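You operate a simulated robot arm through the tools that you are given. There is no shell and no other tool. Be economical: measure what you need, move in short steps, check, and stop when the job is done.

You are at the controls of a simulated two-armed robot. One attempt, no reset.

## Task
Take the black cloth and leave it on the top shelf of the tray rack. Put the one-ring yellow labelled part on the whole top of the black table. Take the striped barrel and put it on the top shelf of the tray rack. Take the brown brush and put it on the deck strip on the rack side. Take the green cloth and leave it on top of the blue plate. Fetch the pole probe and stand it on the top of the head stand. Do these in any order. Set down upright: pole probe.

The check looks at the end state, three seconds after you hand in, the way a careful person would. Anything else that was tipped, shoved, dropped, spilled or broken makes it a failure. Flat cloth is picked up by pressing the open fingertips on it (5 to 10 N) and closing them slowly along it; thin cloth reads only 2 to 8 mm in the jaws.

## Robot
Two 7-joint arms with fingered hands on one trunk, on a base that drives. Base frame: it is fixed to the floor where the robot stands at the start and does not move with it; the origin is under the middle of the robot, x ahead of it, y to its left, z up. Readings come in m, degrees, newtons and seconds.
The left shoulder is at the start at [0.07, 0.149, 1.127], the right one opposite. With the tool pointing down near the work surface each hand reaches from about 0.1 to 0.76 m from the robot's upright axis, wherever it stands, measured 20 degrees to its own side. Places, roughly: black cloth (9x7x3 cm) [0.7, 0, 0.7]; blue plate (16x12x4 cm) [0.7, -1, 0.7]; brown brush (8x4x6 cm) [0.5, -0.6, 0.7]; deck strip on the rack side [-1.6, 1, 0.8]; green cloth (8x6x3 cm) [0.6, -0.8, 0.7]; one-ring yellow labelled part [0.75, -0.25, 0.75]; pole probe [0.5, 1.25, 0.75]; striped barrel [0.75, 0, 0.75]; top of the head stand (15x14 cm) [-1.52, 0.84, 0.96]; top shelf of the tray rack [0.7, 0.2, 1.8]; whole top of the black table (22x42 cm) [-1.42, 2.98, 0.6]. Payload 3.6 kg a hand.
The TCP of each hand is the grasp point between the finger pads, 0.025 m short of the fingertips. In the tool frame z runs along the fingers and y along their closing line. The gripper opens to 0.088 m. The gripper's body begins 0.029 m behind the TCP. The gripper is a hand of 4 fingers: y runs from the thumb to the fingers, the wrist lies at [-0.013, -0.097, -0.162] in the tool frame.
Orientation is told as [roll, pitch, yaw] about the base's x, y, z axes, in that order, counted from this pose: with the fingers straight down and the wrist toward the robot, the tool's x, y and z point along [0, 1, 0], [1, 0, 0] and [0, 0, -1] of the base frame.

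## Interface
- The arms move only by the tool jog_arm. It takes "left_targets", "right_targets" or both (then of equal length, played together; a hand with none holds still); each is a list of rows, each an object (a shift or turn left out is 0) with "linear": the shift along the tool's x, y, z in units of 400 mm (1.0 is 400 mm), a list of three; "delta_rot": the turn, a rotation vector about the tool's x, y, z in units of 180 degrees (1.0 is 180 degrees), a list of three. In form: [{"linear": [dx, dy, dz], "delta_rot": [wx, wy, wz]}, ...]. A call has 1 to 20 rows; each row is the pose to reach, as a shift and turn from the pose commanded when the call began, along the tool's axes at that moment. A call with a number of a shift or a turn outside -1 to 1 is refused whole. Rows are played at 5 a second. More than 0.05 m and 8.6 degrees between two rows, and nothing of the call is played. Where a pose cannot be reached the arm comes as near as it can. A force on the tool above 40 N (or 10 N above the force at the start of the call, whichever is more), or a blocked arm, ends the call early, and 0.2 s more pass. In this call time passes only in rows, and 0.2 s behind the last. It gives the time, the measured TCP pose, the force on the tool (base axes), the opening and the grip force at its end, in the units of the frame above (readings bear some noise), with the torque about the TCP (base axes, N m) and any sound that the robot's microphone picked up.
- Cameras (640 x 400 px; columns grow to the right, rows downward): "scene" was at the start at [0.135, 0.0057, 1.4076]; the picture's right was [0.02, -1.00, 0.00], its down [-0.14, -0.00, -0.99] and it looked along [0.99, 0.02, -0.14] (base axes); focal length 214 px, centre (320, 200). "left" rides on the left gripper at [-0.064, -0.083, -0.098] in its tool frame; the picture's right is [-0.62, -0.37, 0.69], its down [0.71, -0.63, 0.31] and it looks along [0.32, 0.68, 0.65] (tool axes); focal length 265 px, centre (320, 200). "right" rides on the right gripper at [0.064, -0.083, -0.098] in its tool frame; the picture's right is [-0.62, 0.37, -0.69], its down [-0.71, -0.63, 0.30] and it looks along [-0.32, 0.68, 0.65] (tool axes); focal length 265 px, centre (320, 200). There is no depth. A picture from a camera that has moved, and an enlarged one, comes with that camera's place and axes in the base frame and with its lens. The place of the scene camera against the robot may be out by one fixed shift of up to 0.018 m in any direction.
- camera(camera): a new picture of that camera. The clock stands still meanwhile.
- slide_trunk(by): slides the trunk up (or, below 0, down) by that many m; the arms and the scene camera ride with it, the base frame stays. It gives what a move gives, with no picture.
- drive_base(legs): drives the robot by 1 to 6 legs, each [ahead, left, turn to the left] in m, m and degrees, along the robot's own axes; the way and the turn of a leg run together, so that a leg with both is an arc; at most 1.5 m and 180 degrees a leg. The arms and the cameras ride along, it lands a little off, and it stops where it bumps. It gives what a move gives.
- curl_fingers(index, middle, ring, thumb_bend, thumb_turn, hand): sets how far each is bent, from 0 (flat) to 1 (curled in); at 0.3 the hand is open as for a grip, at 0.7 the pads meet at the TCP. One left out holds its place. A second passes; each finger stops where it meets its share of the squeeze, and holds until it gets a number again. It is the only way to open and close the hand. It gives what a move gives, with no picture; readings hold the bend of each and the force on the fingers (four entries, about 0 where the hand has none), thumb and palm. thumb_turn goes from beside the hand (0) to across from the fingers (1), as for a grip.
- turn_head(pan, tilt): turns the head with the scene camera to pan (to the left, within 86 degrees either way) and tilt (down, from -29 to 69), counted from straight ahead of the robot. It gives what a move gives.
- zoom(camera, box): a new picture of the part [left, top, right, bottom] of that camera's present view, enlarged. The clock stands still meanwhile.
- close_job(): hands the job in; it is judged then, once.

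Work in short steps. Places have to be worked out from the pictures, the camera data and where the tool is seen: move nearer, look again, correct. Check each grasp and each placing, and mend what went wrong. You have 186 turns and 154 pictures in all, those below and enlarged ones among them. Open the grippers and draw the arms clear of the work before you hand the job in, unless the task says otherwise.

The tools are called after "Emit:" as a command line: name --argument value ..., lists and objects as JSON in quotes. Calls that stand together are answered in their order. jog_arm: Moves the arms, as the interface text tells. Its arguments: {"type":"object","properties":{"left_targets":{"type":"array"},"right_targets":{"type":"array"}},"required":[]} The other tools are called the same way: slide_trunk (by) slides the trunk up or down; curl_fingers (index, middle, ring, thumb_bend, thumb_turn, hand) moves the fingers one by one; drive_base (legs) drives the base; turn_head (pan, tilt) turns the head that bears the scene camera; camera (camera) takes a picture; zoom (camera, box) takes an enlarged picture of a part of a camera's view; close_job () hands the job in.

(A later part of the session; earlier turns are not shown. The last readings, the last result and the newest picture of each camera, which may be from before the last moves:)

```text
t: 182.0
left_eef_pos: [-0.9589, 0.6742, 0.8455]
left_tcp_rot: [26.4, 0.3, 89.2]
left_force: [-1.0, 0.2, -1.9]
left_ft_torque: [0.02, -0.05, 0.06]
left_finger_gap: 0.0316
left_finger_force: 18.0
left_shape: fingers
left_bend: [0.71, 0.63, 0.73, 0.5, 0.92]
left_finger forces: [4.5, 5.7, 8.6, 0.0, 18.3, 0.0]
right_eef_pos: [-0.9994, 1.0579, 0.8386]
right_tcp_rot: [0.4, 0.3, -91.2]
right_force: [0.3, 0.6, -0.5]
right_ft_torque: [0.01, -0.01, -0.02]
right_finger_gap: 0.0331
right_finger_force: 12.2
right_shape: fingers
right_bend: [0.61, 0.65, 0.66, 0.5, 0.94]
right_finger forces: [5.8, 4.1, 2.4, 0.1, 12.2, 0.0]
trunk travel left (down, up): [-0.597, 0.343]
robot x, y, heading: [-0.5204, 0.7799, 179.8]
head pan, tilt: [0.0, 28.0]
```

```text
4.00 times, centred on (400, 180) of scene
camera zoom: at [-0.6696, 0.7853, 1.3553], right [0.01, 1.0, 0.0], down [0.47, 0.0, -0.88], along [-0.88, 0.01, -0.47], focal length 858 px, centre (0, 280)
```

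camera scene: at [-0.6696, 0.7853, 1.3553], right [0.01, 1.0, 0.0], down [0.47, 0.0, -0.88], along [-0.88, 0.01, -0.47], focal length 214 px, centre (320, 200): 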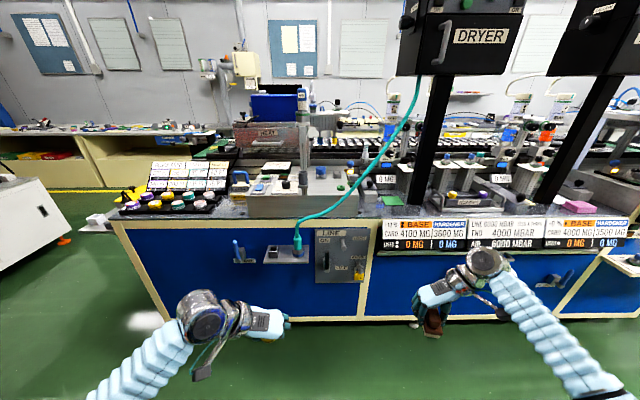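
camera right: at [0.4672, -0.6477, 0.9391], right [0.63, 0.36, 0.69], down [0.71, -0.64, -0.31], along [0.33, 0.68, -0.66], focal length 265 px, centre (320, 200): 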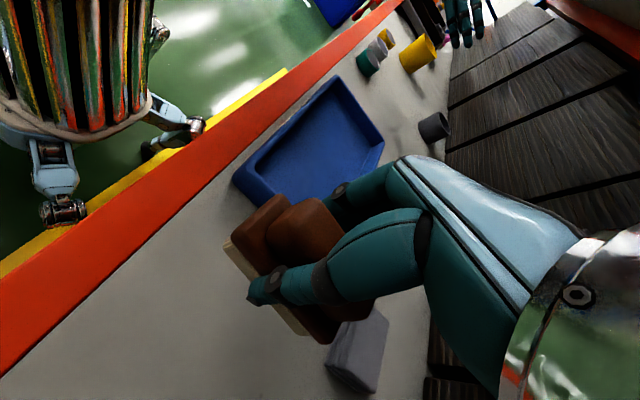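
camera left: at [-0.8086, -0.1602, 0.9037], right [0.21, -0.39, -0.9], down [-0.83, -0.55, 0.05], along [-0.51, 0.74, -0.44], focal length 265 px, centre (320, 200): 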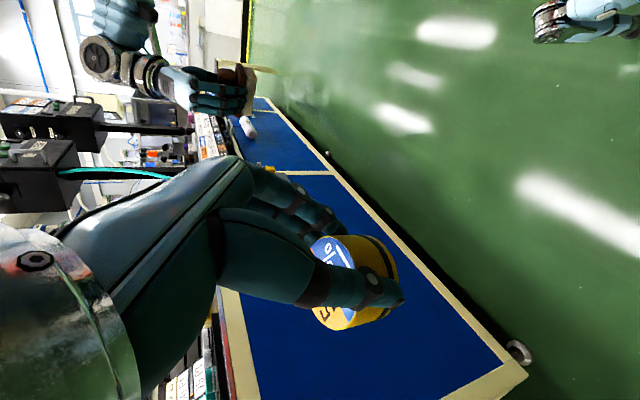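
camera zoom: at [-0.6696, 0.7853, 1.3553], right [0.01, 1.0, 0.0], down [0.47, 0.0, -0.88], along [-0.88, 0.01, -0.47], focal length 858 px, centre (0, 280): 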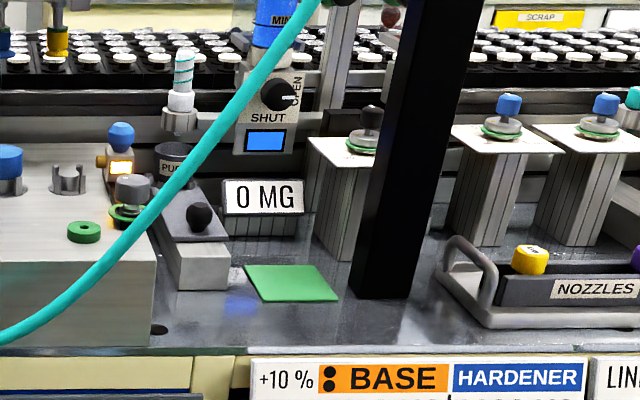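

The console with gantry has its top at z≈0.96 (the head stand area near (−1.52,0.84)), and the deck strip in front at z≈0.86 spans x≈−1.45…−1.55, right of the console (y 0.98–1.2). I raise the trunk, tuck the left hand back, and approach so the brush comes over (−1.505, 1.09).

Emit:
slide_trunk --by 0.13

Emit:
jog_arm --left_targets '[{"linear": [-0.085, 0, -0.042]}, {"linear": [-0.17, 0, -0.085]}, {"linear": [-0.25, 0, -0.126]}, {"linear": [-0.335, 0, -0.168]}]'

Emit:
drive_base --legs '[[0.4, -0.03, 0]]'

Emit:
camera --camera "right"

Emit:
turn_head --pan -20 --tilt 45

Emit:
camera --camera "scene"

```text
t: 183.6
left_eef_pos: [-0.958, 0.6742, 0.9758]
left_tcp_rot: [26.4, 0.2, 89.3]
left_force: [-0.2, 0.2, -2.2]
left_ft_torque: [0.03, -0.05, 0.03]
left_finger_gap: 0.0316
left_finger_force: 18.2
left_shape: fingers
left_bend: [0.71, 0.63, 0.73, 0.5, 0.92]
left_finger forces: [4.5, 5.8, 8.6, 0.0, 18.2, 0.0]
right_eef_pos: [-1.001, 1.0573, 0.9688]
right_tcp_rot: [0.3, 0.1, -91.3]
right_force: [0.4, 0.0, -0.8]
right_ft_torque: [-0.02, -0.02, 0.0]
right_finger_gap: 0.033
right_finger_force: 12.0
right_shape: fingers
right_bend: [0.61, 0.65, 0.66, 0.5, 0.94]
right_finger forces: [5.8, 4.1, 2.3, 0.0, 12.2, 0.1]
trunk travel left (down, up): [-0.727, 0.213]
robot x, y, heading: [-0.5192, 0.7836, 179.6]
head pan, tilt: [0.0, 28.0]
```

```text
t: 184.6
left_eef_pos: [-0.8498, 0.6734, 0.946]
left_tcp_rot: [26.4, 0.1, 89.1]
left_force: [-0.9, -0.4, -2.8]
left_ft_torque: [0.04, -0.03, 0.0]
left_finger_gap: 0.0314
left_finger_force: 18.6
left_shape: fingers
left_bend: [0.71, 0.63, 0.73, 0.5, 0.91]
left_finger forces: [4.4, 5.7, 8.4, 0.0, 18.1, 0.0]
left hand out of reach, approached as far as the arm can: row 3, 4
right_eef_pos: [-0.9988, 1.0569, 0.9692]
right_tcp_rot: [0.2, 0.2, -91.4]
right_force: [-0.2, -0.3, -1.7]
right_ft_torque: [-0.01, 0.0, 0.0]
right_finger_gap: 0.033
right_finger_force: 11.5
right_shape: fingers
right_bend: [0.61, 0.65, 0.66, 0.5, 0.94]
right_finger forces: [5.7, 4.1, 2.4, 0.0, 12.3, 0.0]
trunk travel left (down, up): [-0.727, 0.213]
robot x, y, heading: [-0.5171, 0.7813, 179.8]
head pan, tilt: [0.0, 28.0]
```

```text
t: 190.2
left_eef_pos: [-1.2524, 0.7091, 0.945]
left_tcp_rot: [26.4, 0.3, 88.8]
left_force: [0.2, 0.1, -2.3]
left_ft_torque: [0.02, -0.03, 0.03]
left_finger_gap: 0.0314
left_finger_force: 17.7
left_shape: fingers
left_bend: [0.71, 0.63, 0.73, 0.5, 0.91]
left_finger forces: [4.4, 5.7, 7.9, 0.0, 17.7, 0.0]
right_eef_pos: [-1.3982, 1.0928, 0.9699]
right_tcp_rot: [0.3, 0.1, -91.5]
right_force: [-0.1, -0.1, 0.1]
right_ft_torque: [-0.03, 0.01, 0.01]
right_finger_gap: 0.0331
right_finger_force: 12.0
right_shape: fingers
right_bend: [0.61, 0.65, 0.66, 0.5, 0.94]
right_finger forces: [5.8, 4.1, 2.3, 0.0, 12.3, 0.0]
trunk travel left (down, up): [-0.727, 0.213]
robot x, y, heading: [-0.9235, 0.812, 179.4]
head pan, tilt: [0.0, 28.0]
```

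```text
67 pictures are left
camera right: at [-1.3326, 1.1749, 1.0685], right [-0.63, -0.35, 0.69], down [-0.7, 0.65, -0.31], along [-0.34, -0.67, -0.66], focal length 265 px, centre (320, 200)
```

right: 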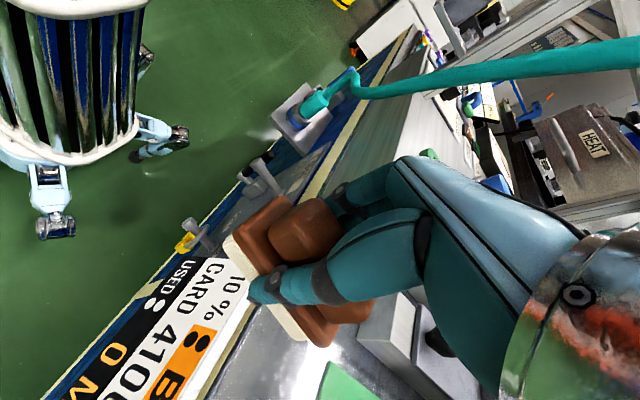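

```text
t: 191.0
left_eef_pos: [-1.2535, 0.7063, 0.9453]
left_tcp_rot: [26.3, 0.0, 88.7]
left_force: [-0.8, -0.8, -3.2]
left_ft_torque: [0.05, -0.01, -0.01]
left_finger_gap: 0.0315
left_finger_force: 17.7
left_shape: fingers
left_bend: [0.71, 0.63, 0.73, 0.5, 0.91]
left_finger forces: [4.4, 5.6, 7.8, 0.1, 17.6, 0.0]
right_eef_pos: [-1.3981, 1.0921, 0.9689]
right_tcp_rot: [0.3, 0.2, -91.6]
right_force: [0.2, -0.6, 0.2]
right_ft_torque: [-0.03, 0.01, 0.0]
right_finger_gap: 0.033
right_finger_force: 11.8
right_shape: fingers
right_bend: [0.61, 0.65, 0.66, 0.5, 0.94]
right_finger forces: [5.9, 4.2, 2.4, 0.0, 12.2, 0.1]
trunk travel left (down, up): [-0.727, 0.213]
robot x, y, heading: [-0.9181, 0.8122, 179.4]
head pan, tilt: [-20.0, 45.0]
```

```text
66 pictures are left
camera scene: at [-1.0555, 0.845, 1.4596], right [0.35, 0.94, 0.0], down [0.66, -0.25, -0.71], along [-0.66, 0.25, -0.71], focal length 214 px, centre (320, 200)
```

scene: 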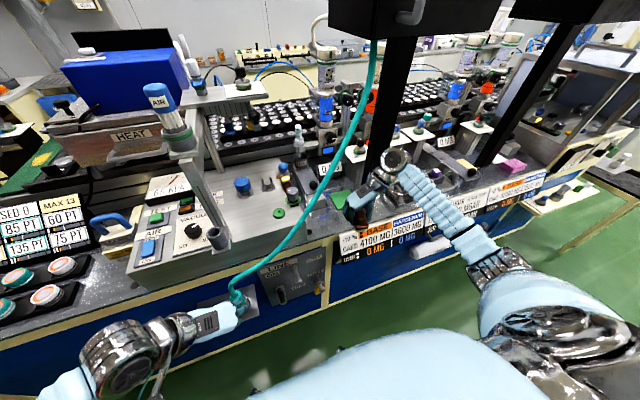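

Right-cam rays: deck front edge x≈−1.445, green pad starts at x≈−1.527. I turn the brush so its length lies along the strip and bring it over (−1.49,1.06).

Emit:
jog_arm --right_targets '[{"linear": [0, 0, 0], "delta_rot": [0, 0, 0.0455]}, {"linear": [0, 0, 0], "delta_rot": [0, 0, 0.091]}, {"linear": [0, 0, 0], "delta_rot": [0, 0, 0.1365]}, {"linear": [0, 0, 0], "delta_rot": [0, 0, 0.182]}, {"linear": [0, 0, 0], "delta_rot": [0, 0, 0.2275]}, {"linear": [-0.04, 0.013, 0], "delta_rot": [0, 0, 0.273]}, {"linear": [-0.08, 0.027, 0], "delta_rot": [0, 0, 0.3185]}, {"linear": [-0.12, 0.04, 0], "delta_rot": [0, 0, 0.364]}, {"linear": [-0.16, 0.053, 0], "delta_rot": [0, 0, 0.4095]}, {"linear": [-0.2, 0.067, 0], "delta_rot": [0, 0, 0.455]}, {"linear": [-0.23, 0.08, 0], "delta_rot": [0, 0, 0.5]}]'

Emit:
camera --camera "right"

Emit:
zoom --camera "scene" --box '[260, 130, 420, 230]'

```text
t: 193.4
left_eef_pos: [-1.2533, 0.7081, 0.9468]
left_tcp_rot: [26.3, 0.1, 88.9]
left_force: [-0.4, 0.3, -2.0]
left_ft_torque: [0.03, -0.05, -0.03]
left_finger_gap: 0.0314
left_finger_force: 17.4
left_shape: fingers
left_bend: [0.71, 0.63, 0.73, 0.5, 0.91]
left_finger forces: [4.5, 5.5, 7.8, 0.0, 17.6, 0.0]
right_eef_pos: [-1.4906, 1.0625, 0.9685]
right_tcp_rot: [-0.3, 0.3, 178.3]
right_force: [0.7, -0.3, -1.1]
right_ft_torque: [-0.02, 0.03, -0.01]
right_finger_gap: 0.0328
right_finger_force: 12.5
right_shape: fingers
right_bend: [0.61, 0.65, 0.66, 0.5, 0.94]
right_finger forces: [5.7, 4.1, 2.4, 0.1, 12.2, 0.0]
trunk travel left (down, up): [-0.727, 0.213]
robot x, y, heading: [-0.921, 0.8139, 179.6]
head pan, tilt: [-20.0, 45.0]
```

```text
65 pictures are left
camera right: at [-1.4112, 0.9965, 1.0679], right [-0.35, 0.63, 0.69], down [0.65, 0.7, -0.3], along [-0.67, 0.35, -0.66], focal length 265 px, centre (320, 200)
```

right: 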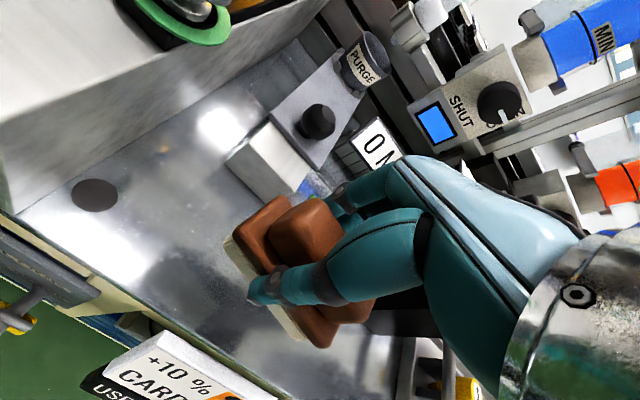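

```text
4.00 times, centred on (340, 180) of scene
camera zoom: at [-1.0555, 0.8454, 1.4596], right [0.35, 0.94, 0.0], down [0.66, -0.25, -0.71], along [-0.66, 0.25, -0.71], focal length 858 px, centre (240, 280)
```

zoom: 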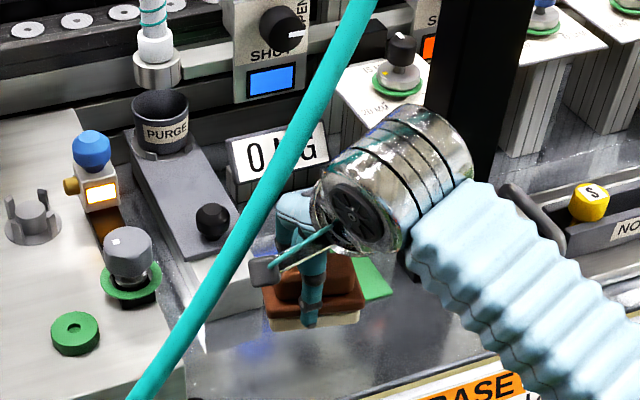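

The landing spot below is clear deck. I lower the brush.

Emit:
jog_arm --right_targets '[{"linear": [0, 0, 0.06]}, {"linear": [0, 0, 0.11]}, {"linear": [0, 0, 0.14]}]'

Emit:
jog_arm --right_targets '[{"linear": [0, 0, 0.012]}, {"linear": [0, 0, 0.022]}]'

Emit:
camera --camera "right"

```text
t: 194.2
left_eef_pos: [-1.2516, 0.7072, 0.9456]
left_tcp_rot: [26.4, 0.1, 88.8]
left_force: [-0.4, -0.3, -3.0]
left_ft_torque: [0.06, -0.04, -0.01]
left_finger_gap: 0.0311
left_finger_force: 17.7
left_shape: fingers
left_bend: [0.71, 0.63, 0.73, 0.5, 0.91]
left_finger forces: [4.5, 5.6, 7.7, 0.0, 17.7, 0.0]
right_eef_pos: [-1.4916, 1.0638, 0.9124]
right_tcp_rot: [-0.2, 0.4, 178.6]
right_force: [0.8, 0.6, -1.2]
right_ft_torque: [-0.01, 0.02, 0.02]
right_finger_gap: 0.0331
right_finger_force: 12.0
right_shape: fingers
right_bend: [0.61, 0.65, 0.66, 0.5, 0.94]
right_finger forces: [5.7, 4.1, 2.4, 0.0, 12.2, 0.1]
trunk travel left (down, up): [-0.727, 0.213]
robot x, y, heading: [-0.9222, 0.8122, 179.7]
head pan, tilt: [-20.0, 45.0]
```

```text
t: 194.8
left_eef_pos: [-1.2532, 0.7076, 0.9447]
left_tcp_rot: [26.3, 0.0, 88.8]
left_force: [-0.5, 0.3, -3.2]
left_ft_torque: [0.03, -0.04, -0.01]
left_finger_gap: 0.0312
left_finger_force: 17.7
left_shape: fingers
left_bend: [0.71, 0.63, 0.73, 0.5, 0.91]
left_finger forces: [4.4, 5.6, 7.8, 0.0, 17.6, 0.0]
right_eef_pos: [-1.4921, 1.0628, 0.9034]
right_tcp_rot: [-0.2, 0.3, 178.6]
right_force: [-0.1, 0.7, -0.4]
right_ft_torque: [0.0, 0.0, -0.02]
right_finger_gap: 0.0329
right_finger_force: 12.4
right_shape: fingers
right_bend: [0.61, 0.65, 0.66, 0.5, 0.94]
right_finger forces: [5.7, 4.1, 2.4, 0.0, 12.2, 0.1]
trunk travel left (down, up): [-0.727, 0.213]
robot x, y, heading: [-0.9207, 0.8146, 179.5]
head pan, tilt: [-20.0, 45.0]
```

```text
63 pictures are left
camera right: at [-1.4115, 0.9971, 1.0036], right [-0.36, 0.63, 0.69], down [0.65, 0.7, -0.3], along [-0.67, 0.34, -0.66], focal length 265 px, centre (320, 200)
```

right: 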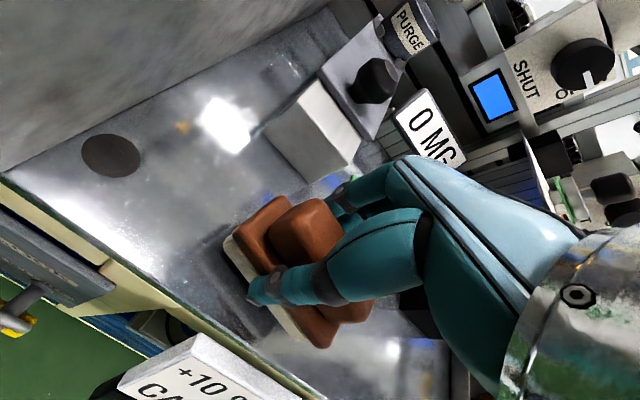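

Still slightly above the deck. Continue in small steps.

Emit:
jog_arm --right_targets '[{"linear": [0, 0, 0.012]}, {"linear": [0, 0, 0.022]}]'

Emit:
jog_arm --right_targets '[{"linear": [0, 0, 0.01]}, {"linear": [0, 0, 0.018]}]'

```text
t: 195.4
left_eef_pos: [-1.253, 0.7075, 0.9462]
left_tcp_rot: [26.4, 0.1, 88.9]
left_force: [-0.8, 0.2, -2.2]
left_ft_torque: [0.03, -0.03, 0.0]
left_finger_gap: 0.0312
left_finger_force: 18.2
left_shape: fingers
left_bend: [0.71, 0.63, 0.73, 0.5, 0.91]
left_finger forces: [4.5, 5.6, 7.8, 0.0, 17.7, 0.0]
right_eef_pos: [-1.4901, 1.0616, 0.896]
right_tcp_rot: [-0.2, 0.3, 178.6]
right_force: [1.0, -0.8, -0.6]
right_ft_torque: [0.03, 0.02, -0.02]
right_finger_gap: 0.0329
right_finger_force: 12.2
right_shape: fingers
right_bend: [0.61, 0.65, 0.66, 0.5, 0.94]
right_finger forces: [5.6, 4.1, 2.4, 0.0, 12.2, 0.0]
trunk travel left (down, up): [-0.727, 0.213]
robot x, y, heading: [-0.9231, 0.8111, 179.2]
head pan, tilt: [-20.0, 45.0]
```

```text
t: 196.0
left_eef_pos: [-1.2518, 0.7059, 0.9466]
left_tcp_rot: [26.4, 0.0, 88.8]
left_force: [0.3, 0.4, -3.5]
left_ft_torque: [0.05, -0.03, 0.01]
left_finger_gap: 0.0311
left_finger_force: 18.0
left_shape: fingers
left_bend: [0.71, 0.63, 0.73, 0.5, 0.91]
left_finger forces: [4.5, 5.6, 7.7, 0.0, 17.7, 0.0]
right_eef_pos: [-1.4917, 1.0618, 0.8905]
right_tcp_rot: [-0.1, -0.1, 178.5]
right_force: [0.5, -0.3, 13.1]
right_ft_torque: [0.04, 0.1, 0.02]
right_finger_gap: 0.0329
right_finger_force: 13.8
right_shape: fingers
right_bend: [0.61, 0.65, 0.67, 0.5, 0.94]
right_finger forces: [6.5, 5.0, 2.7, 0.1, 14.0, 0.1]
trunk travel left (down, up): [-0.727, 0.213]
robot x, y, heading: [-0.9224, 0.8152, 179.6]
head pan, tilt: [-20.0, 45.0]
```

Contact at TCP z≈0.891. I release and lift clear.

Emit:
curl_fingers --hand "right" --index 0.4 --middle 0.4 --ring 0.4 --thumb_bend 0.35

Emit:
jog_arm --right_targets '[{"linear": [0, 0, -0.07]}, {"linear": [0, 0, -0.15]}, {"linear": [0, -0.06, -0.25]}]'

Emit:
camera --camera "right"

```text
t: 197.0
left_eef_pos: [-1.2527, 0.7086, 0.9461]
left_tcp_rot: [26.3, 0.2, 88.8]
left_force: [-0.9, 0.4, -2.5]
left_ft_torque: [0.07, -0.03, -0.01]
left_finger_gap: 0.0314
left_finger_force: 17.8
left_shape: fingers
left_bend: [0.71, 0.63, 0.73, 0.5, 0.91]
left_finger forces: [4.5, 5.5, 7.9, 0.1, 17.6, 0.1]
right_eef_pos: [-1.4908, 1.0638, 0.8869]
right_tcp_rot: [-0.2, 0.3, 178.5]
right_force: [-0.1, 0.7, 0.1]
right_ft_torque: [-0.02, 0.02, 0.02]
right_finger_gap: 0.0685
right_finger_force: 0.0
right_shape: fingers
right_bend: [0.4, 0.4, 0.4, 0.35, 0.97]
right_finger forces: [0.0, 0.0, 0.1, 0.0, 0.0, 0.0]
trunk travel left (down, up): [-0.727, 0.213]
robot x, y, heading: [-0.9199, 0.8124, 179.7]
head pan, tilt: [-20.0, 45.0]
```

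```text
t: 197.8
left_eef_pos: [-1.2502, 0.7079, 0.9468]
left_tcp_rot: [26.4, 0.1, 88.8]
left_force: [0.5, 0.0, -2.6]
left_ft_torque: [0.02, -0.04, -0.01]
left_finger_gap: 0.0313
left_finger_force: 17.5
left_shape: fingers
left_bend: [0.71, 0.63, 0.73, 0.5, 0.91]
left_finger forces: [4.5, 5.6, 7.6, 0.1, 17.6, 0.0]
right_eef_pos: [-1.4639, 1.063, 0.9863]
right_tcp_rot: [-0.2, 0.2, 178.5]
right_force: [0.2, -0.1, 1.0]
right_ft_torque: [0.01, 0.04, 0.0]
right_finger_gap: 0.0684
right_finger_force: 0.1
right_shape: fingers
right_bend: [0.4, 0.4, 0.4, 0.35, 0.97]
right_finger forces: [0.0, 0.1, 0.0, 0.0, 0.0, 0.1]
trunk travel left (down, up): [-0.727, 0.213]
robot x, y, heading: [-0.9221, 0.8108, 179.2]
head pan, tilt: [-20.0, 45.0]
```

```text
62 pictures are left
camera right: at [-1.3831, 0.9971, 1.0867], right [-0.35, 0.63, 0.69], down [0.65, 0.7, -0.3], along [-0.67, 0.34, -0.66], focal length 265 px, centre (320, 200)
```

right: 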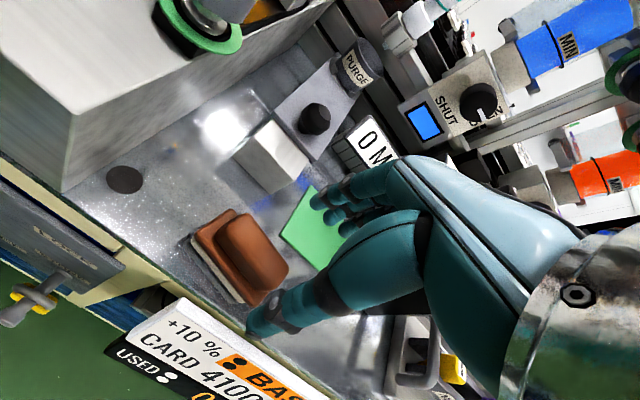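

Brush is placed on the deck strip. Now I back into the aisle and slide right toward the black table.

Emit:
drive_base --legs '[[-0.4, 0, 0], [0, -1.2, 0], [0, -0.9, 0]]'

Emit:
turn_head --pan 0 --tilt 40

Emit:
camera --camera "scene"

```text
t: 229.9
left_eef_pos: [-0.8389, 2.812, 0.9454]
left_tcp_rot: [26.2, 0.1, 88.3]
left_force: [-0.4, -0.2, -2.8]
left_ft_torque: [0.06, -0.01, 0.04]
left_finger_gap: 0.0305
left_finger_force: 17.4
left_shape: fingers
left_bend: [0.71, 0.63, 0.73, 0.5, 0.92]
left_finger forces: [4.4, 5.6, 8.0, 0.0, 16.8, 0.1]
right_eef_pos: [-1.0487, 3.1682, 0.9858]
right_tcp_rot: [-0.2, 0.3, 178.0]
right_force: [0.0, -0.3, 0.0]
right_ft_torque: [0.02, 0.0, 0.01]
right_finger_gap: 0.0683
right_finger_force: 0.1
right_shape: fingers
right_bend: [0.4, 0.4, 0.4, 0.35, 0.97]
right_finger forces: [0.0, 0.1, 0.0, 0.0, 0.0, 0.0]
trunk travel left (down, up): [-0.727, 0.213]
robot x, y, heading: [-0.5057, 2.9162, 178.8]
head pan, tilt: [-20.0, 45.0]
```

```text
t: 230.7
left_eef_pos: [-0.8368, 2.8118, 0.9446]
left_tcp_rot: [26.3, 0.1, 88.3]
left_force: [0.0, 0.7, -1.9]
left_ft_torque: [0.02, -0.02, -0.01]
left_finger_gap: 0.0308
left_finger_force: 17.7
left_shape: fingers
left_bend: [0.71, 0.63, 0.73, 0.5, 0.92]
left_finger forces: [4.3, 5.6, 7.9, 0.0, 16.7, 0.1]
right_eef_pos: [-1.0494, 3.1682, 0.9854]
right_tcp_rot: [-0.3, 0.3, 178.1]
right_force: [0.1, 0.7, -0.1]
right_ft_torque: [-0.04, -0.02, 0.02]
right_finger_gap: 0.0685
right_finger_force: 0.1
right_shape: fingers
right_bend: [0.4, 0.4, 0.4, 0.35, 0.97]
right_finger forces: [0.0, 0.0, 0.1, 0.1, 0.0, 0.0]
trunk travel left (down, up): [-0.727, 0.213]
robot x, y, heading: [-0.506, 2.9122, 179.0]
head pan, tilt: [0.0, 40.0]
```

```text
61 pictures are left
camera scene: at [-0.6487, 2.9207, 1.4668], right [0.02, 1.0, 0.0], down [0.64, -0.01, -0.77], along [-0.77, 0.01, -0.64], focal length 214 px, centre (320, 200)
```

scene: 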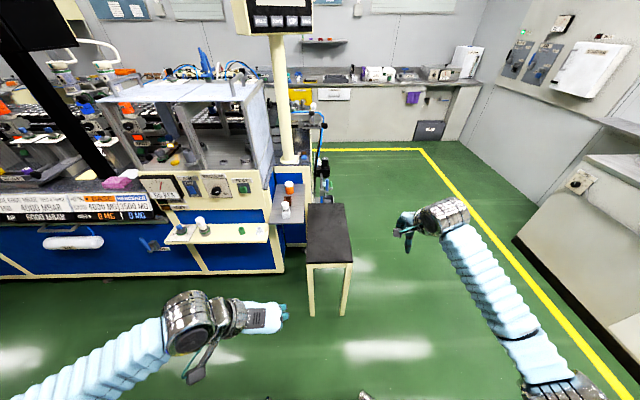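

The black table top spans x −1.23…−1.65, y 2.87…3.08. I align, extend the left arm, and approach high before lowering.

Emit:
drive_base --legs '[[0.24, -0.16, 1]]'

Emit:
jog_arm --left_targets '[{"linear": [0.096, 0, 0.048]}, {"linear": [0.191, 0, 0.096]}, {"linear": [0.287, 0, 0.144]}, {"linear": [0.383, 0, 0.193]}, {"linear": [0.479, 0, 0.241]}, {"linear": [0.574, 0, 0.289]}, {"linear": [0.67, 0, 0.337]}]'

Emit:
slide_trunk --by -0.24

Emit:
camera --camera "left"

Emit:
turn_head --pan 0 --tilt 45

Emit:
camera --camera "scene"

```text
t: 234.4
left_eef_pos: [-1.0745, 2.9666, 0.9427]
left_tcp_rot: [26.3, 0.0, 88.6]
left_force: [0.8, -0.3, -2.8]
left_ft_torque: [0.08, -0.06, 0.02]
left_finger_gap: 0.0306
left_finger_force: 16.9
left_shape: fingers
left_bend: [0.71, 0.63, 0.73, 0.5, 0.92]
left_finger forces: [4.3, 5.6, 7.9, 0.0, 16.6, 0.0]
right_eef_pos: [-1.2874, 3.3225, 0.9875]
right_tcp_rot: [-0.2, 0.5, 178.5]
right_force: [-0.3, 0.8, 0.0]
right_ft_torque: [0.03, 0.0, 0.01]
right_finger_gap: 0.0685
right_finger_force: 0.1
right_shape: fingers
right_bend: [0.4, 0.4, 0.4, 0.35, 0.97]
right_finger forces: [0.0, 0.0, 0.0, 0.1, 0.1, 0.1]
trunk travel left (down, up): [-0.727, 0.213]
robot x, y, heading: [-0.7504, 3.0766, 179.8]
head pan, tilt: [0.0, 40.0]
```

```text
t: 236.0
left_eef_pos: [-1.3749, 2.976, 0.9378]
left_tcp_rot: [25.9, 0.2, 88.7]
left_force: [-0.1, 0.0, -2.8]
left_ft_torque: [0.04, -0.06, -0.02]
left_finger_gap: 0.0305
left_finger_force: 16.7
left_shape: fingers
left_bend: [0.71, 0.64, 0.73, 0.5, 0.92]
left_finger forces: [4.3, 5.6, 7.6, 0.0, 15.9, 0.0]
right_eef_pos: [-1.2887, 3.3255, 0.9835]
right_tcp_rot: [-0.1, 0.5, 178.6]
right_force: [0.0, -0.4, 0.1]
right_ft_torque: [-0.04, -0.04, -0.03]
right_finger_gap: 0.0685
right_finger_force: 0.1
right_shape: fingers
right_bend: [0.4, 0.4, 0.4, 0.35, 0.97]
right_finger forces: [0.0, 0.1, 0.0, 0.0, 0.1, 0.1]
trunk travel left (down, up): [-0.727, 0.213]
robot x, y, heading: [-0.7431, 3.0759, 179.3]
head pan, tilt: [0.0, 40.0]
```

```text
t: 238.5
left_eef_pos: [-1.3714, 2.9758, 0.7008]
left_tcp_rot: [26.1, 0.1, 88.7]
left_force: [0.1, -0.4, -2.2]
left_ft_torque: [0.04, -0.05, -0.01]
left_finger_gap: 0.0304
left_finger_force: 17.2
left_shape: fingers
left_bend: [0.71, 0.64, 0.73, 0.5, 0.92]
left_finger forces: [4.5, 5.5, 7.5, 0.0, 16.0, 0.1]
right_eef_pos: [-1.2857, 3.3238, 0.7455]
right_tcp_rot: [-0.2, 0.3, 178.5]
right_force: [-0.1, 1.2, -1.0]
right_ft_torque: [0.01, 0.0, -0.05]
right_finger_gap: 0.0686
right_finger_force: 0.0
right_shape: fingers
right_bend: [0.4, 0.4, 0.4, 0.35, 0.97]
right_finger forces: [0.0, 0.0, 0.0, 0.1, 0.1, 0.1]
trunk travel left (down, up): [-0.487, 0.453]
robot x, y, heading: [-0.7427, 3.0772, 179.3]
head pan, tilt: [0.0, 40.0]
```

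```text
60 pictures are left
camera left: at [-1.2738, 2.89, 0.7587], right [0.24, -0.38, -0.89], down [-0.79, -0.61, 0.04], along [-0.56, 0.7, -0.45], focal length 265 px, centre (320, 200)
```

left: 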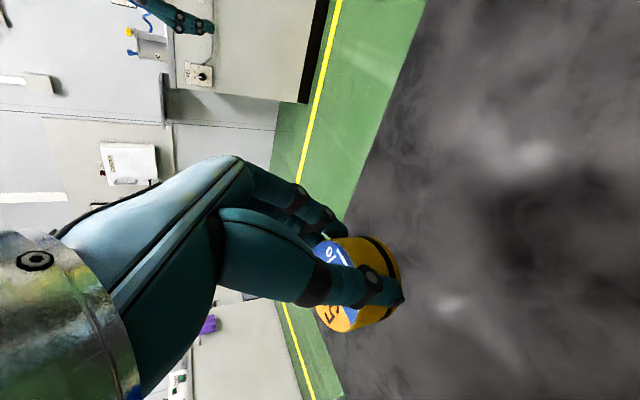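

```text
t: 239.1
left_eef_pos: [-1.3733, 2.9755, 0.7001]
left_tcp_rot: [26.1, 0.1, 88.7]
left_force: [0.4, -0.1, -2.2]
left_ft_torque: [0.05, -0.07, -0.02]
left_finger_gap: 0.0301
left_finger_force: 16.9
left_shape: fingers
left_bend: [0.71, 0.64, 0.73, 0.5, 0.92]
left_finger forces: [4.3, 5.5, 7.6, 0.1, 15.9, 0.0]
right_eef_pos: [-1.2865, 3.324, 0.7469]
right_tcp_rot: [-0.2, 0.3, 178.5]
right_force: [-0.2, -0.7, -0.8]
right_ft_torque: [-0.03, 0.01, 0.02]
right_finger_gap: 0.0685
right_finger_force: 0.1
right_shape: fingers
right_bend: [0.4, 0.4, 0.4, 0.35, 0.97]
right_finger forces: [0.1, 0.0, 0.0, 0.0, 0.1, 0.0]
trunk travel left (down, up): [-0.487, 0.453]
robot x, y, heading: [-0.7437, 3.0751, 179.5]
head pan, tilt: [0.0, 45.0]
```

```text
59 pictures are left
camera scene: at [-0.8843, 3.0813, 1.2196], right [0.01, 1.0, 0.0], down [0.71, -0.01, -0.71], along [-0.71, 0.01, -0.71], focal length 214 px, centre (320, 200)
```

scene: 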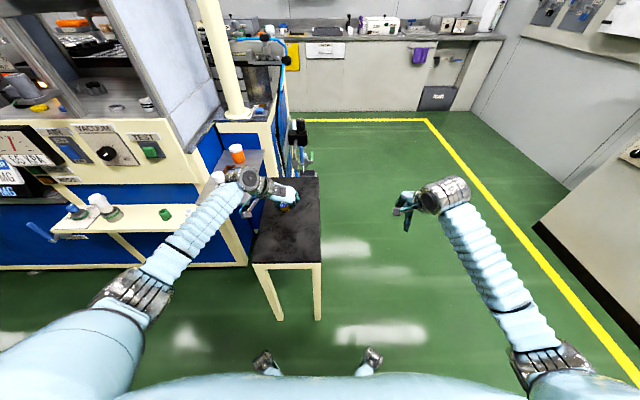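

The forearm is close to a bottle on the little side shelf. I zoom to check.

Emit:
zoom --camera "scene" --box '[180, 130, 340, 230]'

```text
4.00 times, centred on (260, 180) of scene
camera zoom: at [-0.8843, 3.0813, 1.2196], right [0.01, 1.0, 0.0], down [0.71, -0.01, -0.71], along [-0.71, 0.01, -0.71], focal length 858 px, centre (560, 280)
```

zoom: 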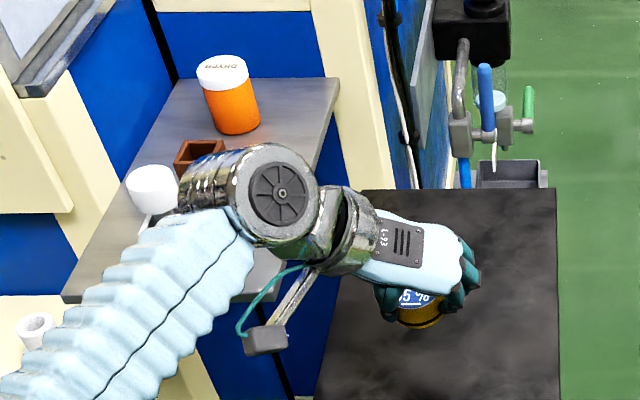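

By ray estimate the jar sits at x≈−1.50, well behind the forearm (x>−1.3), so lowering vertically is safe. I lower 5 cm, drawing back 3 cm.

Emit:
jog_arm --left_targets '[{"linear": [-0.06, 0, 0.02]}, {"linear": [-0.09, 0, 0.04]}, {"linear": [-0.123, 0, 0.078]}]'

Emit:
camera --camera "left"

```text
t: 239.9
left_eef_pos: [-1.3417, 2.9745, 0.6507]
left_tcp_rot: [26.2, 0.0, 88.7]
left_force: [0.5, -0.5, -2.4]
left_ft_torque: [0.01, -0.06, 0.01]
left_finger_gap: 0.0302
left_finger_force: 17.1
left_shape: fingers
left_bend: [0.71, 0.64, 0.73, 0.5, 0.92]
left_finger forces: [4.2, 5.5, 7.6, 0.0, 15.9, 0.1]
right_eef_pos: [-1.2874, 3.3242, 0.745]
right_tcp_rot: [-0.2, 0.3, 178.5]
right_force: [0.2, -0.2, -0.6]
right_ft_torque: [0.01, -0.02, -0.03]
right_finger_gap: 0.0684
right_finger_force: 0.1
right_shape: fingers
right_bend: [0.4, 0.4, 0.4, 0.35, 0.97]
right_finger forces: [0.0, 0.1, 0.0, 0.0, 0.0, 0.0]
trunk travel left (down, up): [-0.487, 0.453]
robot x, y, heading: [-0.7429, 3.078, 179.7]
head pan, tilt: [0.0, 45.0]
```

```text
57 pictures are left
camera left: at [-1.2425, 2.8884, 0.7092], right [0.24, -0.38, -0.89], down [-0.79, -0.61, 0.04], along [-0.56, 0.7, -0.44], focal length 265 px, centre (320, 200)
```

left: 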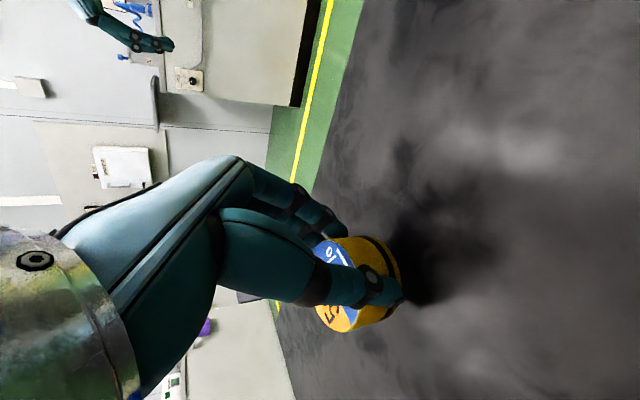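

Close to contact. I lower in small steps.

Emit:
jog_arm --left_targets '[{"linear": [-0.011, 0, 0.022]}, {"linear": [-0.019, 0, 0.037]}]'

Emit:
jog_arm --left_targets '[{"linear": [-0.004, 0, 0.009]}, {"linear": [-0.007, 0, 0.014]}]'

```text
t: 240.5
left_eef_pos: [-1.3413, 2.9754, 0.6373]
left_tcp_rot: [26.5, 0.0, 88.8]
left_force: [-0.8, 1.1, 4.5]
left_ft_torque: [-0.15, 0.0, 0.01]
left_finger_gap: 0.0298
left_finger_force: 17.6
left_shape: fingers
left_bend: [0.71, 0.64, 0.73, 0.5, 0.92]
left_finger forces: [4.5, 5.7, 9.2, 0.0, 16.1, 0.1]
right_eef_pos: [-1.2871, 3.3249, 0.7472]
right_tcp_rot: [-0.2, 0.2, 178.5]
right_force: [0.4, 0.1, -0.5]
right_ft_torque: [-0.05, -0.01, 0.0]
right_finger_gap: 0.0686
right_finger_force: 0.1
right_shape: fingers
right_bend: [0.4, 0.4, 0.4, 0.35, 0.97]
right_finger forces: [0.1, 0.0, 0.0, 0.1, 0.0, 0.1]
trunk travel left (down, up): [-0.487, 0.453]
robot x, y, heading: [-0.7422, 3.0747, 179.4]
head pan, tilt: [0.0, 45.0]
```

```text
t: 241.1
left_eef_pos: [-1.34, 2.9762, 0.6332]
left_tcp_rot: [26.6, 0.1, 88.7]
left_force: [0.5, 4.4, 18.8]
left_ft_torque: [-0.5, -0.04, 0.06]
left_finger_gap: 0.03
left_finger_force: 20.6
left_shape: fingers
left_bend: [0.71, 0.63, 0.73, 0.49, 0.93]
left_finger forces: [5.4, 7.2, 10.7, 0.0, 17.3, 0.0]
right_eef_pos: [-1.2853, 3.3261, 0.7475]
right_tcp_rot: [0.0, 0.1, 178.5]
right_force: [-0.1, 0.4, 0.7]
right_ft_torque: [0.01, 0.03, 0.0]
right_finger_gap: 0.0685
right_finger_force: 0.0
right_shape: fingers
right_bend: [0.4, 0.4, 0.4, 0.35, 0.97]
right_finger forces: [0.0, 0.0, 0.0, 0.0, 0.0, 0.0]
trunk travel left (down, up): [-0.487, 0.453]
robot x, y, heading: [-0.7437, 3.0773, 179.5]
head pan, tilt: [0.0, 45.0]
```

It is on the table. I open gently and lift off.

Emit:
curl_fingers --hand "left" --index 0.4 --middle 0.4 --ring 0.4 --thumb_bend 0.35

Emit:
curl_fingers --hand "left" --index 0.2 --middle 0.2 --ring 0.2 --thumb_bend 0.2

Emit:
jog_arm --left_targets '[{"linear": [0.034, 0, -0.067]}, {"linear": [0.079, 0, -0.156]}, {"linear": [0.123, 0, -0.246]}, {"linear": [0.16, 0, -0.34]}]'

Emit:
zoom --camera "scene" --box '[180, 130, 340, 230]'

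Emit:
camera --camera "left"

```text
t: 242.1
left_eef_pos: [-1.3412, 2.9747, 0.628]
left_tcp_rot: [26.0, 0.2, 88.7]
left_force: [0.1, -1.0, 1.4]
left_ft_torque: [0.03, 0.0, 0.0]
left_finger_gap: 0.0679
left_finger_force: 0.4
left_shape: fingers
left_bend: [0.41, 0.4, 0.4, 0.35, 0.97]
left_finger forces: [1.0, 0.1, 0.1, 0.1, 0.1, 0.0]
right_eef_pos: [-1.2863, 3.3257, 0.7461]
right_tcp_rot: [-0.1, 0.2, 178.5]
right_force: [0.0, -0.3, -0.1]
right_ft_torque: [0.0, -0.02, 0.0]
right_finger_gap: 0.0685
right_finger_force: 0.0
right_shape: fingers
right_bend: [0.4, 0.4, 0.4, 0.35, 0.97]
right_finger forces: [0.1, 0.0, 0.0, 0.0, 0.1, 0.0]
trunk travel left (down, up): [-0.487, 0.453]
robot x, y, heading: [-0.7465, 3.0787, 179.3]
head pan, tilt: [0.0, 45.0]
```

```text
t: 243.1
left_eef_pos: [-1.3405, 2.9748, 0.6281]
left_tcp_rot: [26.2, 0.1, 88.7]
left_force: [0.4, -0.1, -0.1]
left_ft_torque: [0.04, -0.02, 0.03]
left_finger_gap: 0.1031
left_finger_force: 0.2
left_shape: fingers
left_bend: [0.2, 0.2, 0.2, 0.2, 0.97]
left_finger forces: [0.0, 0.1, 0.0, 0.1, 0.0, 0.1]
right_eef_pos: [-1.2872, 3.3242, 0.7468]
right_tcp_rot: [-0.2, 0.3, 178.5]
right_force: [0.1, 0.2, -0.4]
right_ft_torque: [0.01, 0.03, 0.01]
right_finger_gap: 0.0686
right_finger_force: 0.1
right_shape: fingers
right_bend: [0.4, 0.4, 0.4, 0.35, 0.97]
right_finger forces: [0.0, 0.1, 0.1, 0.0, 0.0, 0.0]
trunk travel left (down, up): [-0.487, 0.453]
robot x, y, heading: [-0.7465, 3.0744, 179.2]
head pan, tilt: [0.0, 45.0]
```

```text
t: 244.1
left_eef_pos: [-1.3385, 2.9755, 0.7794]
left_tcp_rot: [26.2, 0.0, 88.8]
left_force: [0.1, 1.3, -0.5]
left_ft_torque: [0.0, -0.01, -0.03]
left_finger_gap: 0.1031
left_finger_force: 0.1
left_shape: fingers
left_bend: [0.2, 0.2, 0.2, 0.2, 0.97]
left_finger forces: [0.0, 0.1, 0.1, 0.1, 0.0, 0.1]
right_eef_pos: [-1.2851, 3.3238, 0.7462]
right_tcp_rot: [-0.2, 0.2, 178.6]
right_force: [0.3, 0.2, 0.1]
right_ft_torque: [0.02, 0.0, 0.0]
right_finger_gap: 0.0685
right_finger_force: 0.1
right_shape: fingers
right_bend: [0.4, 0.4, 0.4, 0.35, 0.97]
right_finger forces: [0.1, 0.0, 0.0, 0.1, 0.0, 0.0]
trunk travel left (down, up): [-0.487, 0.453]
robot x, y, heading: [-0.7449, 3.0768, 179.8]
head pan, tilt: [0.0, 45.0]
```

```text
4.00 times, centred on (260, 180) of scene
camera zoom: at [-0.8833, 3.0814, 1.2196], right [0.01, 1.0, 0.0], down [0.71, -0.01, -0.71], along [-0.71, 0.01, -0.71], focal length 858 px, centre (560, 280)
```

zoom: 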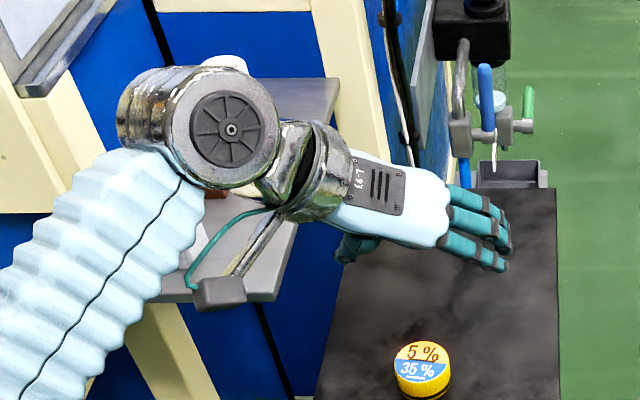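

```text
55 pictures are left
camera left: at [-1.2402, 2.8901, 0.8385], right [0.24, -0.38, -0.89], down [-0.79, -0.61, 0.04], along [-0.56, 0.7, -0.45], focal length 265 px, centre (320, 200)
```

left: 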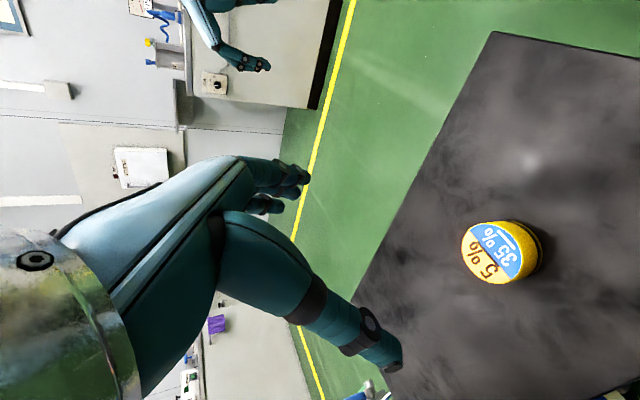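

The yellow part stands on the black table. I retract the left arm, raise the trunk, and travel back toward the pole probe, turning to face the rack.

Emit:
jog_arm --left_targets '[{"linear": [-0.09, 0, -0.048]}, {"linear": [-0.18, 0, -0.096]}, {"linear": [-0.27, 0, -0.144]}, {"linear": [-0.36, 0, -0.193]}, {"linear": [-0.45, 0, -0.241]}, {"linear": [-0.54, 0, -0.289]}]'

Emit:
slide_trunk --by 0.2

Emit:
drive_base --legs '[[-0.13, 0, 0], [0, 1.0, 0], [0, 0.8, 0], [0, 0, -90], [0, 0, -90]]'

Emit:
turn_head --pan 0 --tilt 30

Emit:
camera --camera "scene"

```text
t: 245.5
left_eef_pos: [-1.1111, 2.9705, 0.7838]
left_tcp_rot: [26.1, 0.1, 88.7]
left_force: [-0.4, -0.4, 0.2]
left_ft_torque: [-0.01, 0.03, -0.01]
left_finger_gap: 0.1033
left_finger_force: 0.0
left_shape: fingers
left_bend: [0.2, 0.2, 0.2, 0.2, 0.97]
left_finger forces: [0.0, 0.1, 0.0, 0.0, 0.0, 0.0]
left hand out of reach, approached as far as the arm can: row 6
right_eef_pos: [-1.2863, 3.325, 0.7463]
right_tcp_rot: [-0.2, 0.3, 178.4]
right_force: [-0.3, -0.1, -0.9]
right_ft_torque: [0.01, 0.01, -0.05]
right_finger_gap: 0.0685
right_finger_force: 0.1
right_shape: fingers
right_bend: [0.4, 0.4, 0.4, 0.35, 0.97]
right_finger forces: [0.0, 0.0, 0.0, 0.0, 0.0, 0.1]
trunk travel left (down, up): [-0.487, 0.453]
robot x, y, heading: [-0.7454, 3.079, 179.3]
head pan, tilt: [0.0, 45.0]
```

```text
t: 247.7
left_eef_pos: [-1.1119, 2.9702, 0.983]
left_tcp_rot: [26.1, 0.1, 88.6]
left_force: [0.1, 0.0, 0.8]
left_ft_torque: [0.0, 0.01, -0.03]
left_finger_gap: 0.1032
left_finger_force: 0.1
left_shape: fingers
left_bend: [0.2, 0.2, 0.2, 0.2, 0.97]
left_finger forces: [0.1, 0.0, 0.0, 0.0, 0.1, 0.0]
right_eef_pos: [-1.2862, 3.3246, 0.9468]
right_tcp_rot: [-0.2, 0.3, 178.4]
right_force: [-0.1, 0.4, -0.5]
right_ft_torque: [-0.04, -0.01, -0.03]
right_finger_gap: 0.0684
right_finger_force: 0.1
right_shape: fingers
right_bend: [0.4, 0.4, 0.4, 0.35, 0.97]
right_finger forces: [0.0, 0.0, 0.0, 0.1, 0.0, 0.0]
trunk travel left (down, up): [-0.687, 0.253]
robot x, y, heading: [-0.7486, 3.0731, 179.4]
head pan, tilt: [0.0, 45.0]
```

```text
t: 292.4
left_eef_pos: [-0.2787, 1.397, 0.9828]
left_tcp_rot: [26.1, 0.2, -88.3]
left_force: [-0.2, 0.0, 0.0]
left_ft_torque: [0.01, 0.03, -0.01]
left_finger_gap: 0.1033
left_finger_force: 0.0
left_shape: fingers
left_bend: [0.2, 0.2, 0.2, 0.2, 0.97]
left_finger forces: [0.0, 0.0, 0.0, 0.1, 0.1, 0.0]
right_eef_pos: [-0.0851, 1.0531, 0.9467]
right_tcp_rot: [-0.2, 0.3, 1.5]
right_force: [-0.5, -0.1, -0.6]
right_ft_torque: [0.01, -0.01, 0.01]
right_finger_gap: 0.0688
right_finger_force: 0.1
right_shape: fingers
right_bend: [0.4, 0.4, 0.4, 0.35, 0.97]
right_finger forces: [0.1, 0.1, 0.0, 0.2, 0.0, 0.0]
trunk travel left (down, up): [-0.687, 0.253]
robot x, y, heading: [-0.6379, 1.2745, 2.4]
head pan, tilt: [0.0, 45.0]
```

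```text
t: 293.2
left_eef_pos: [-0.2789, 1.3976, 0.9831]
left_tcp_rot: [26.1, 0.1, -88.4]
left_force: [0.2, -0.8, -0.1]
left_ft_torque: [0.0, 0.03, -0.03]
left_finger_gap: 0.1035
left_finger_force: 0.0
left_shape: fingers
left_bend: [0.2, 0.2, 0.2, 0.2, 0.97]
left_finger forces: [0.0, 0.1, 0.0, 0.1, 0.1, 0.0]
right_eef_pos: [-0.0865, 1.0534, 0.9468]
right_tcp_rot: [-0.3, 0.3, 1.5]
right_force: [0.4, 0.3, -0.3]
right_ft_torque: [0.01, 0.0, -0.01]
right_finger_gap: 0.0686
right_finger_force: 0.0
right_shape: fingers
right_bend: [0.4, 0.4, 0.4, 0.35, 0.97]
right_finger forces: [0.0, 0.0, 0.1, 0.0, 0.0, 0.0]
trunk travel left (down, up): [-0.687, 0.253]
robot x, y, heading: [-0.6431, 1.2741, 2.5]
head pan, tilt: [0.0, 30.0]
```

```text
54 pictures are left
camera scene: at [-0.5071, 1.2822, 1.4421], right [0.04, -1.0, 0.0], down [-0.5, -0.02, -0.87], along [0.86, 0.04, -0.5], focal length 214 px, centre (320, 200)
```

scene: 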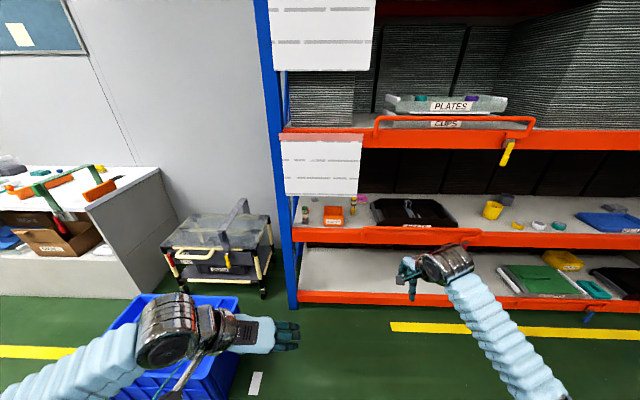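

I zoom in on the left end of the rack deck to find the pole probe.

Emit:
zoom --camera "scene" --box '[270, 170, 430, 270]'

```text
4.00 times, centred on (350, 220) of scene
camera zoom: at [-0.5071, 1.2822, 1.4421], right [0.04, -1.0, 0.0], down [-0.5, -0.02, -0.87], along [0.86, 0.04, -0.5], focal length 858 px, centre (200, 120)
```

zoom: 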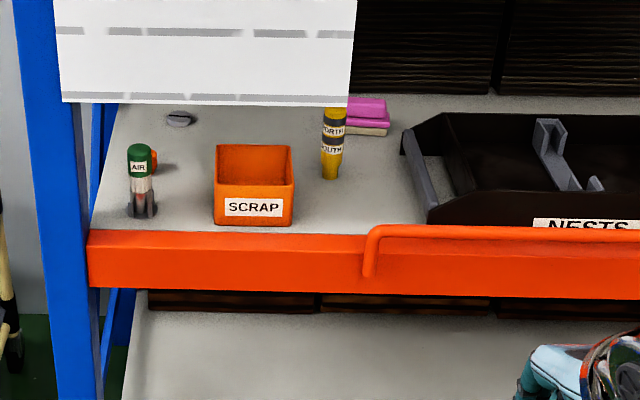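

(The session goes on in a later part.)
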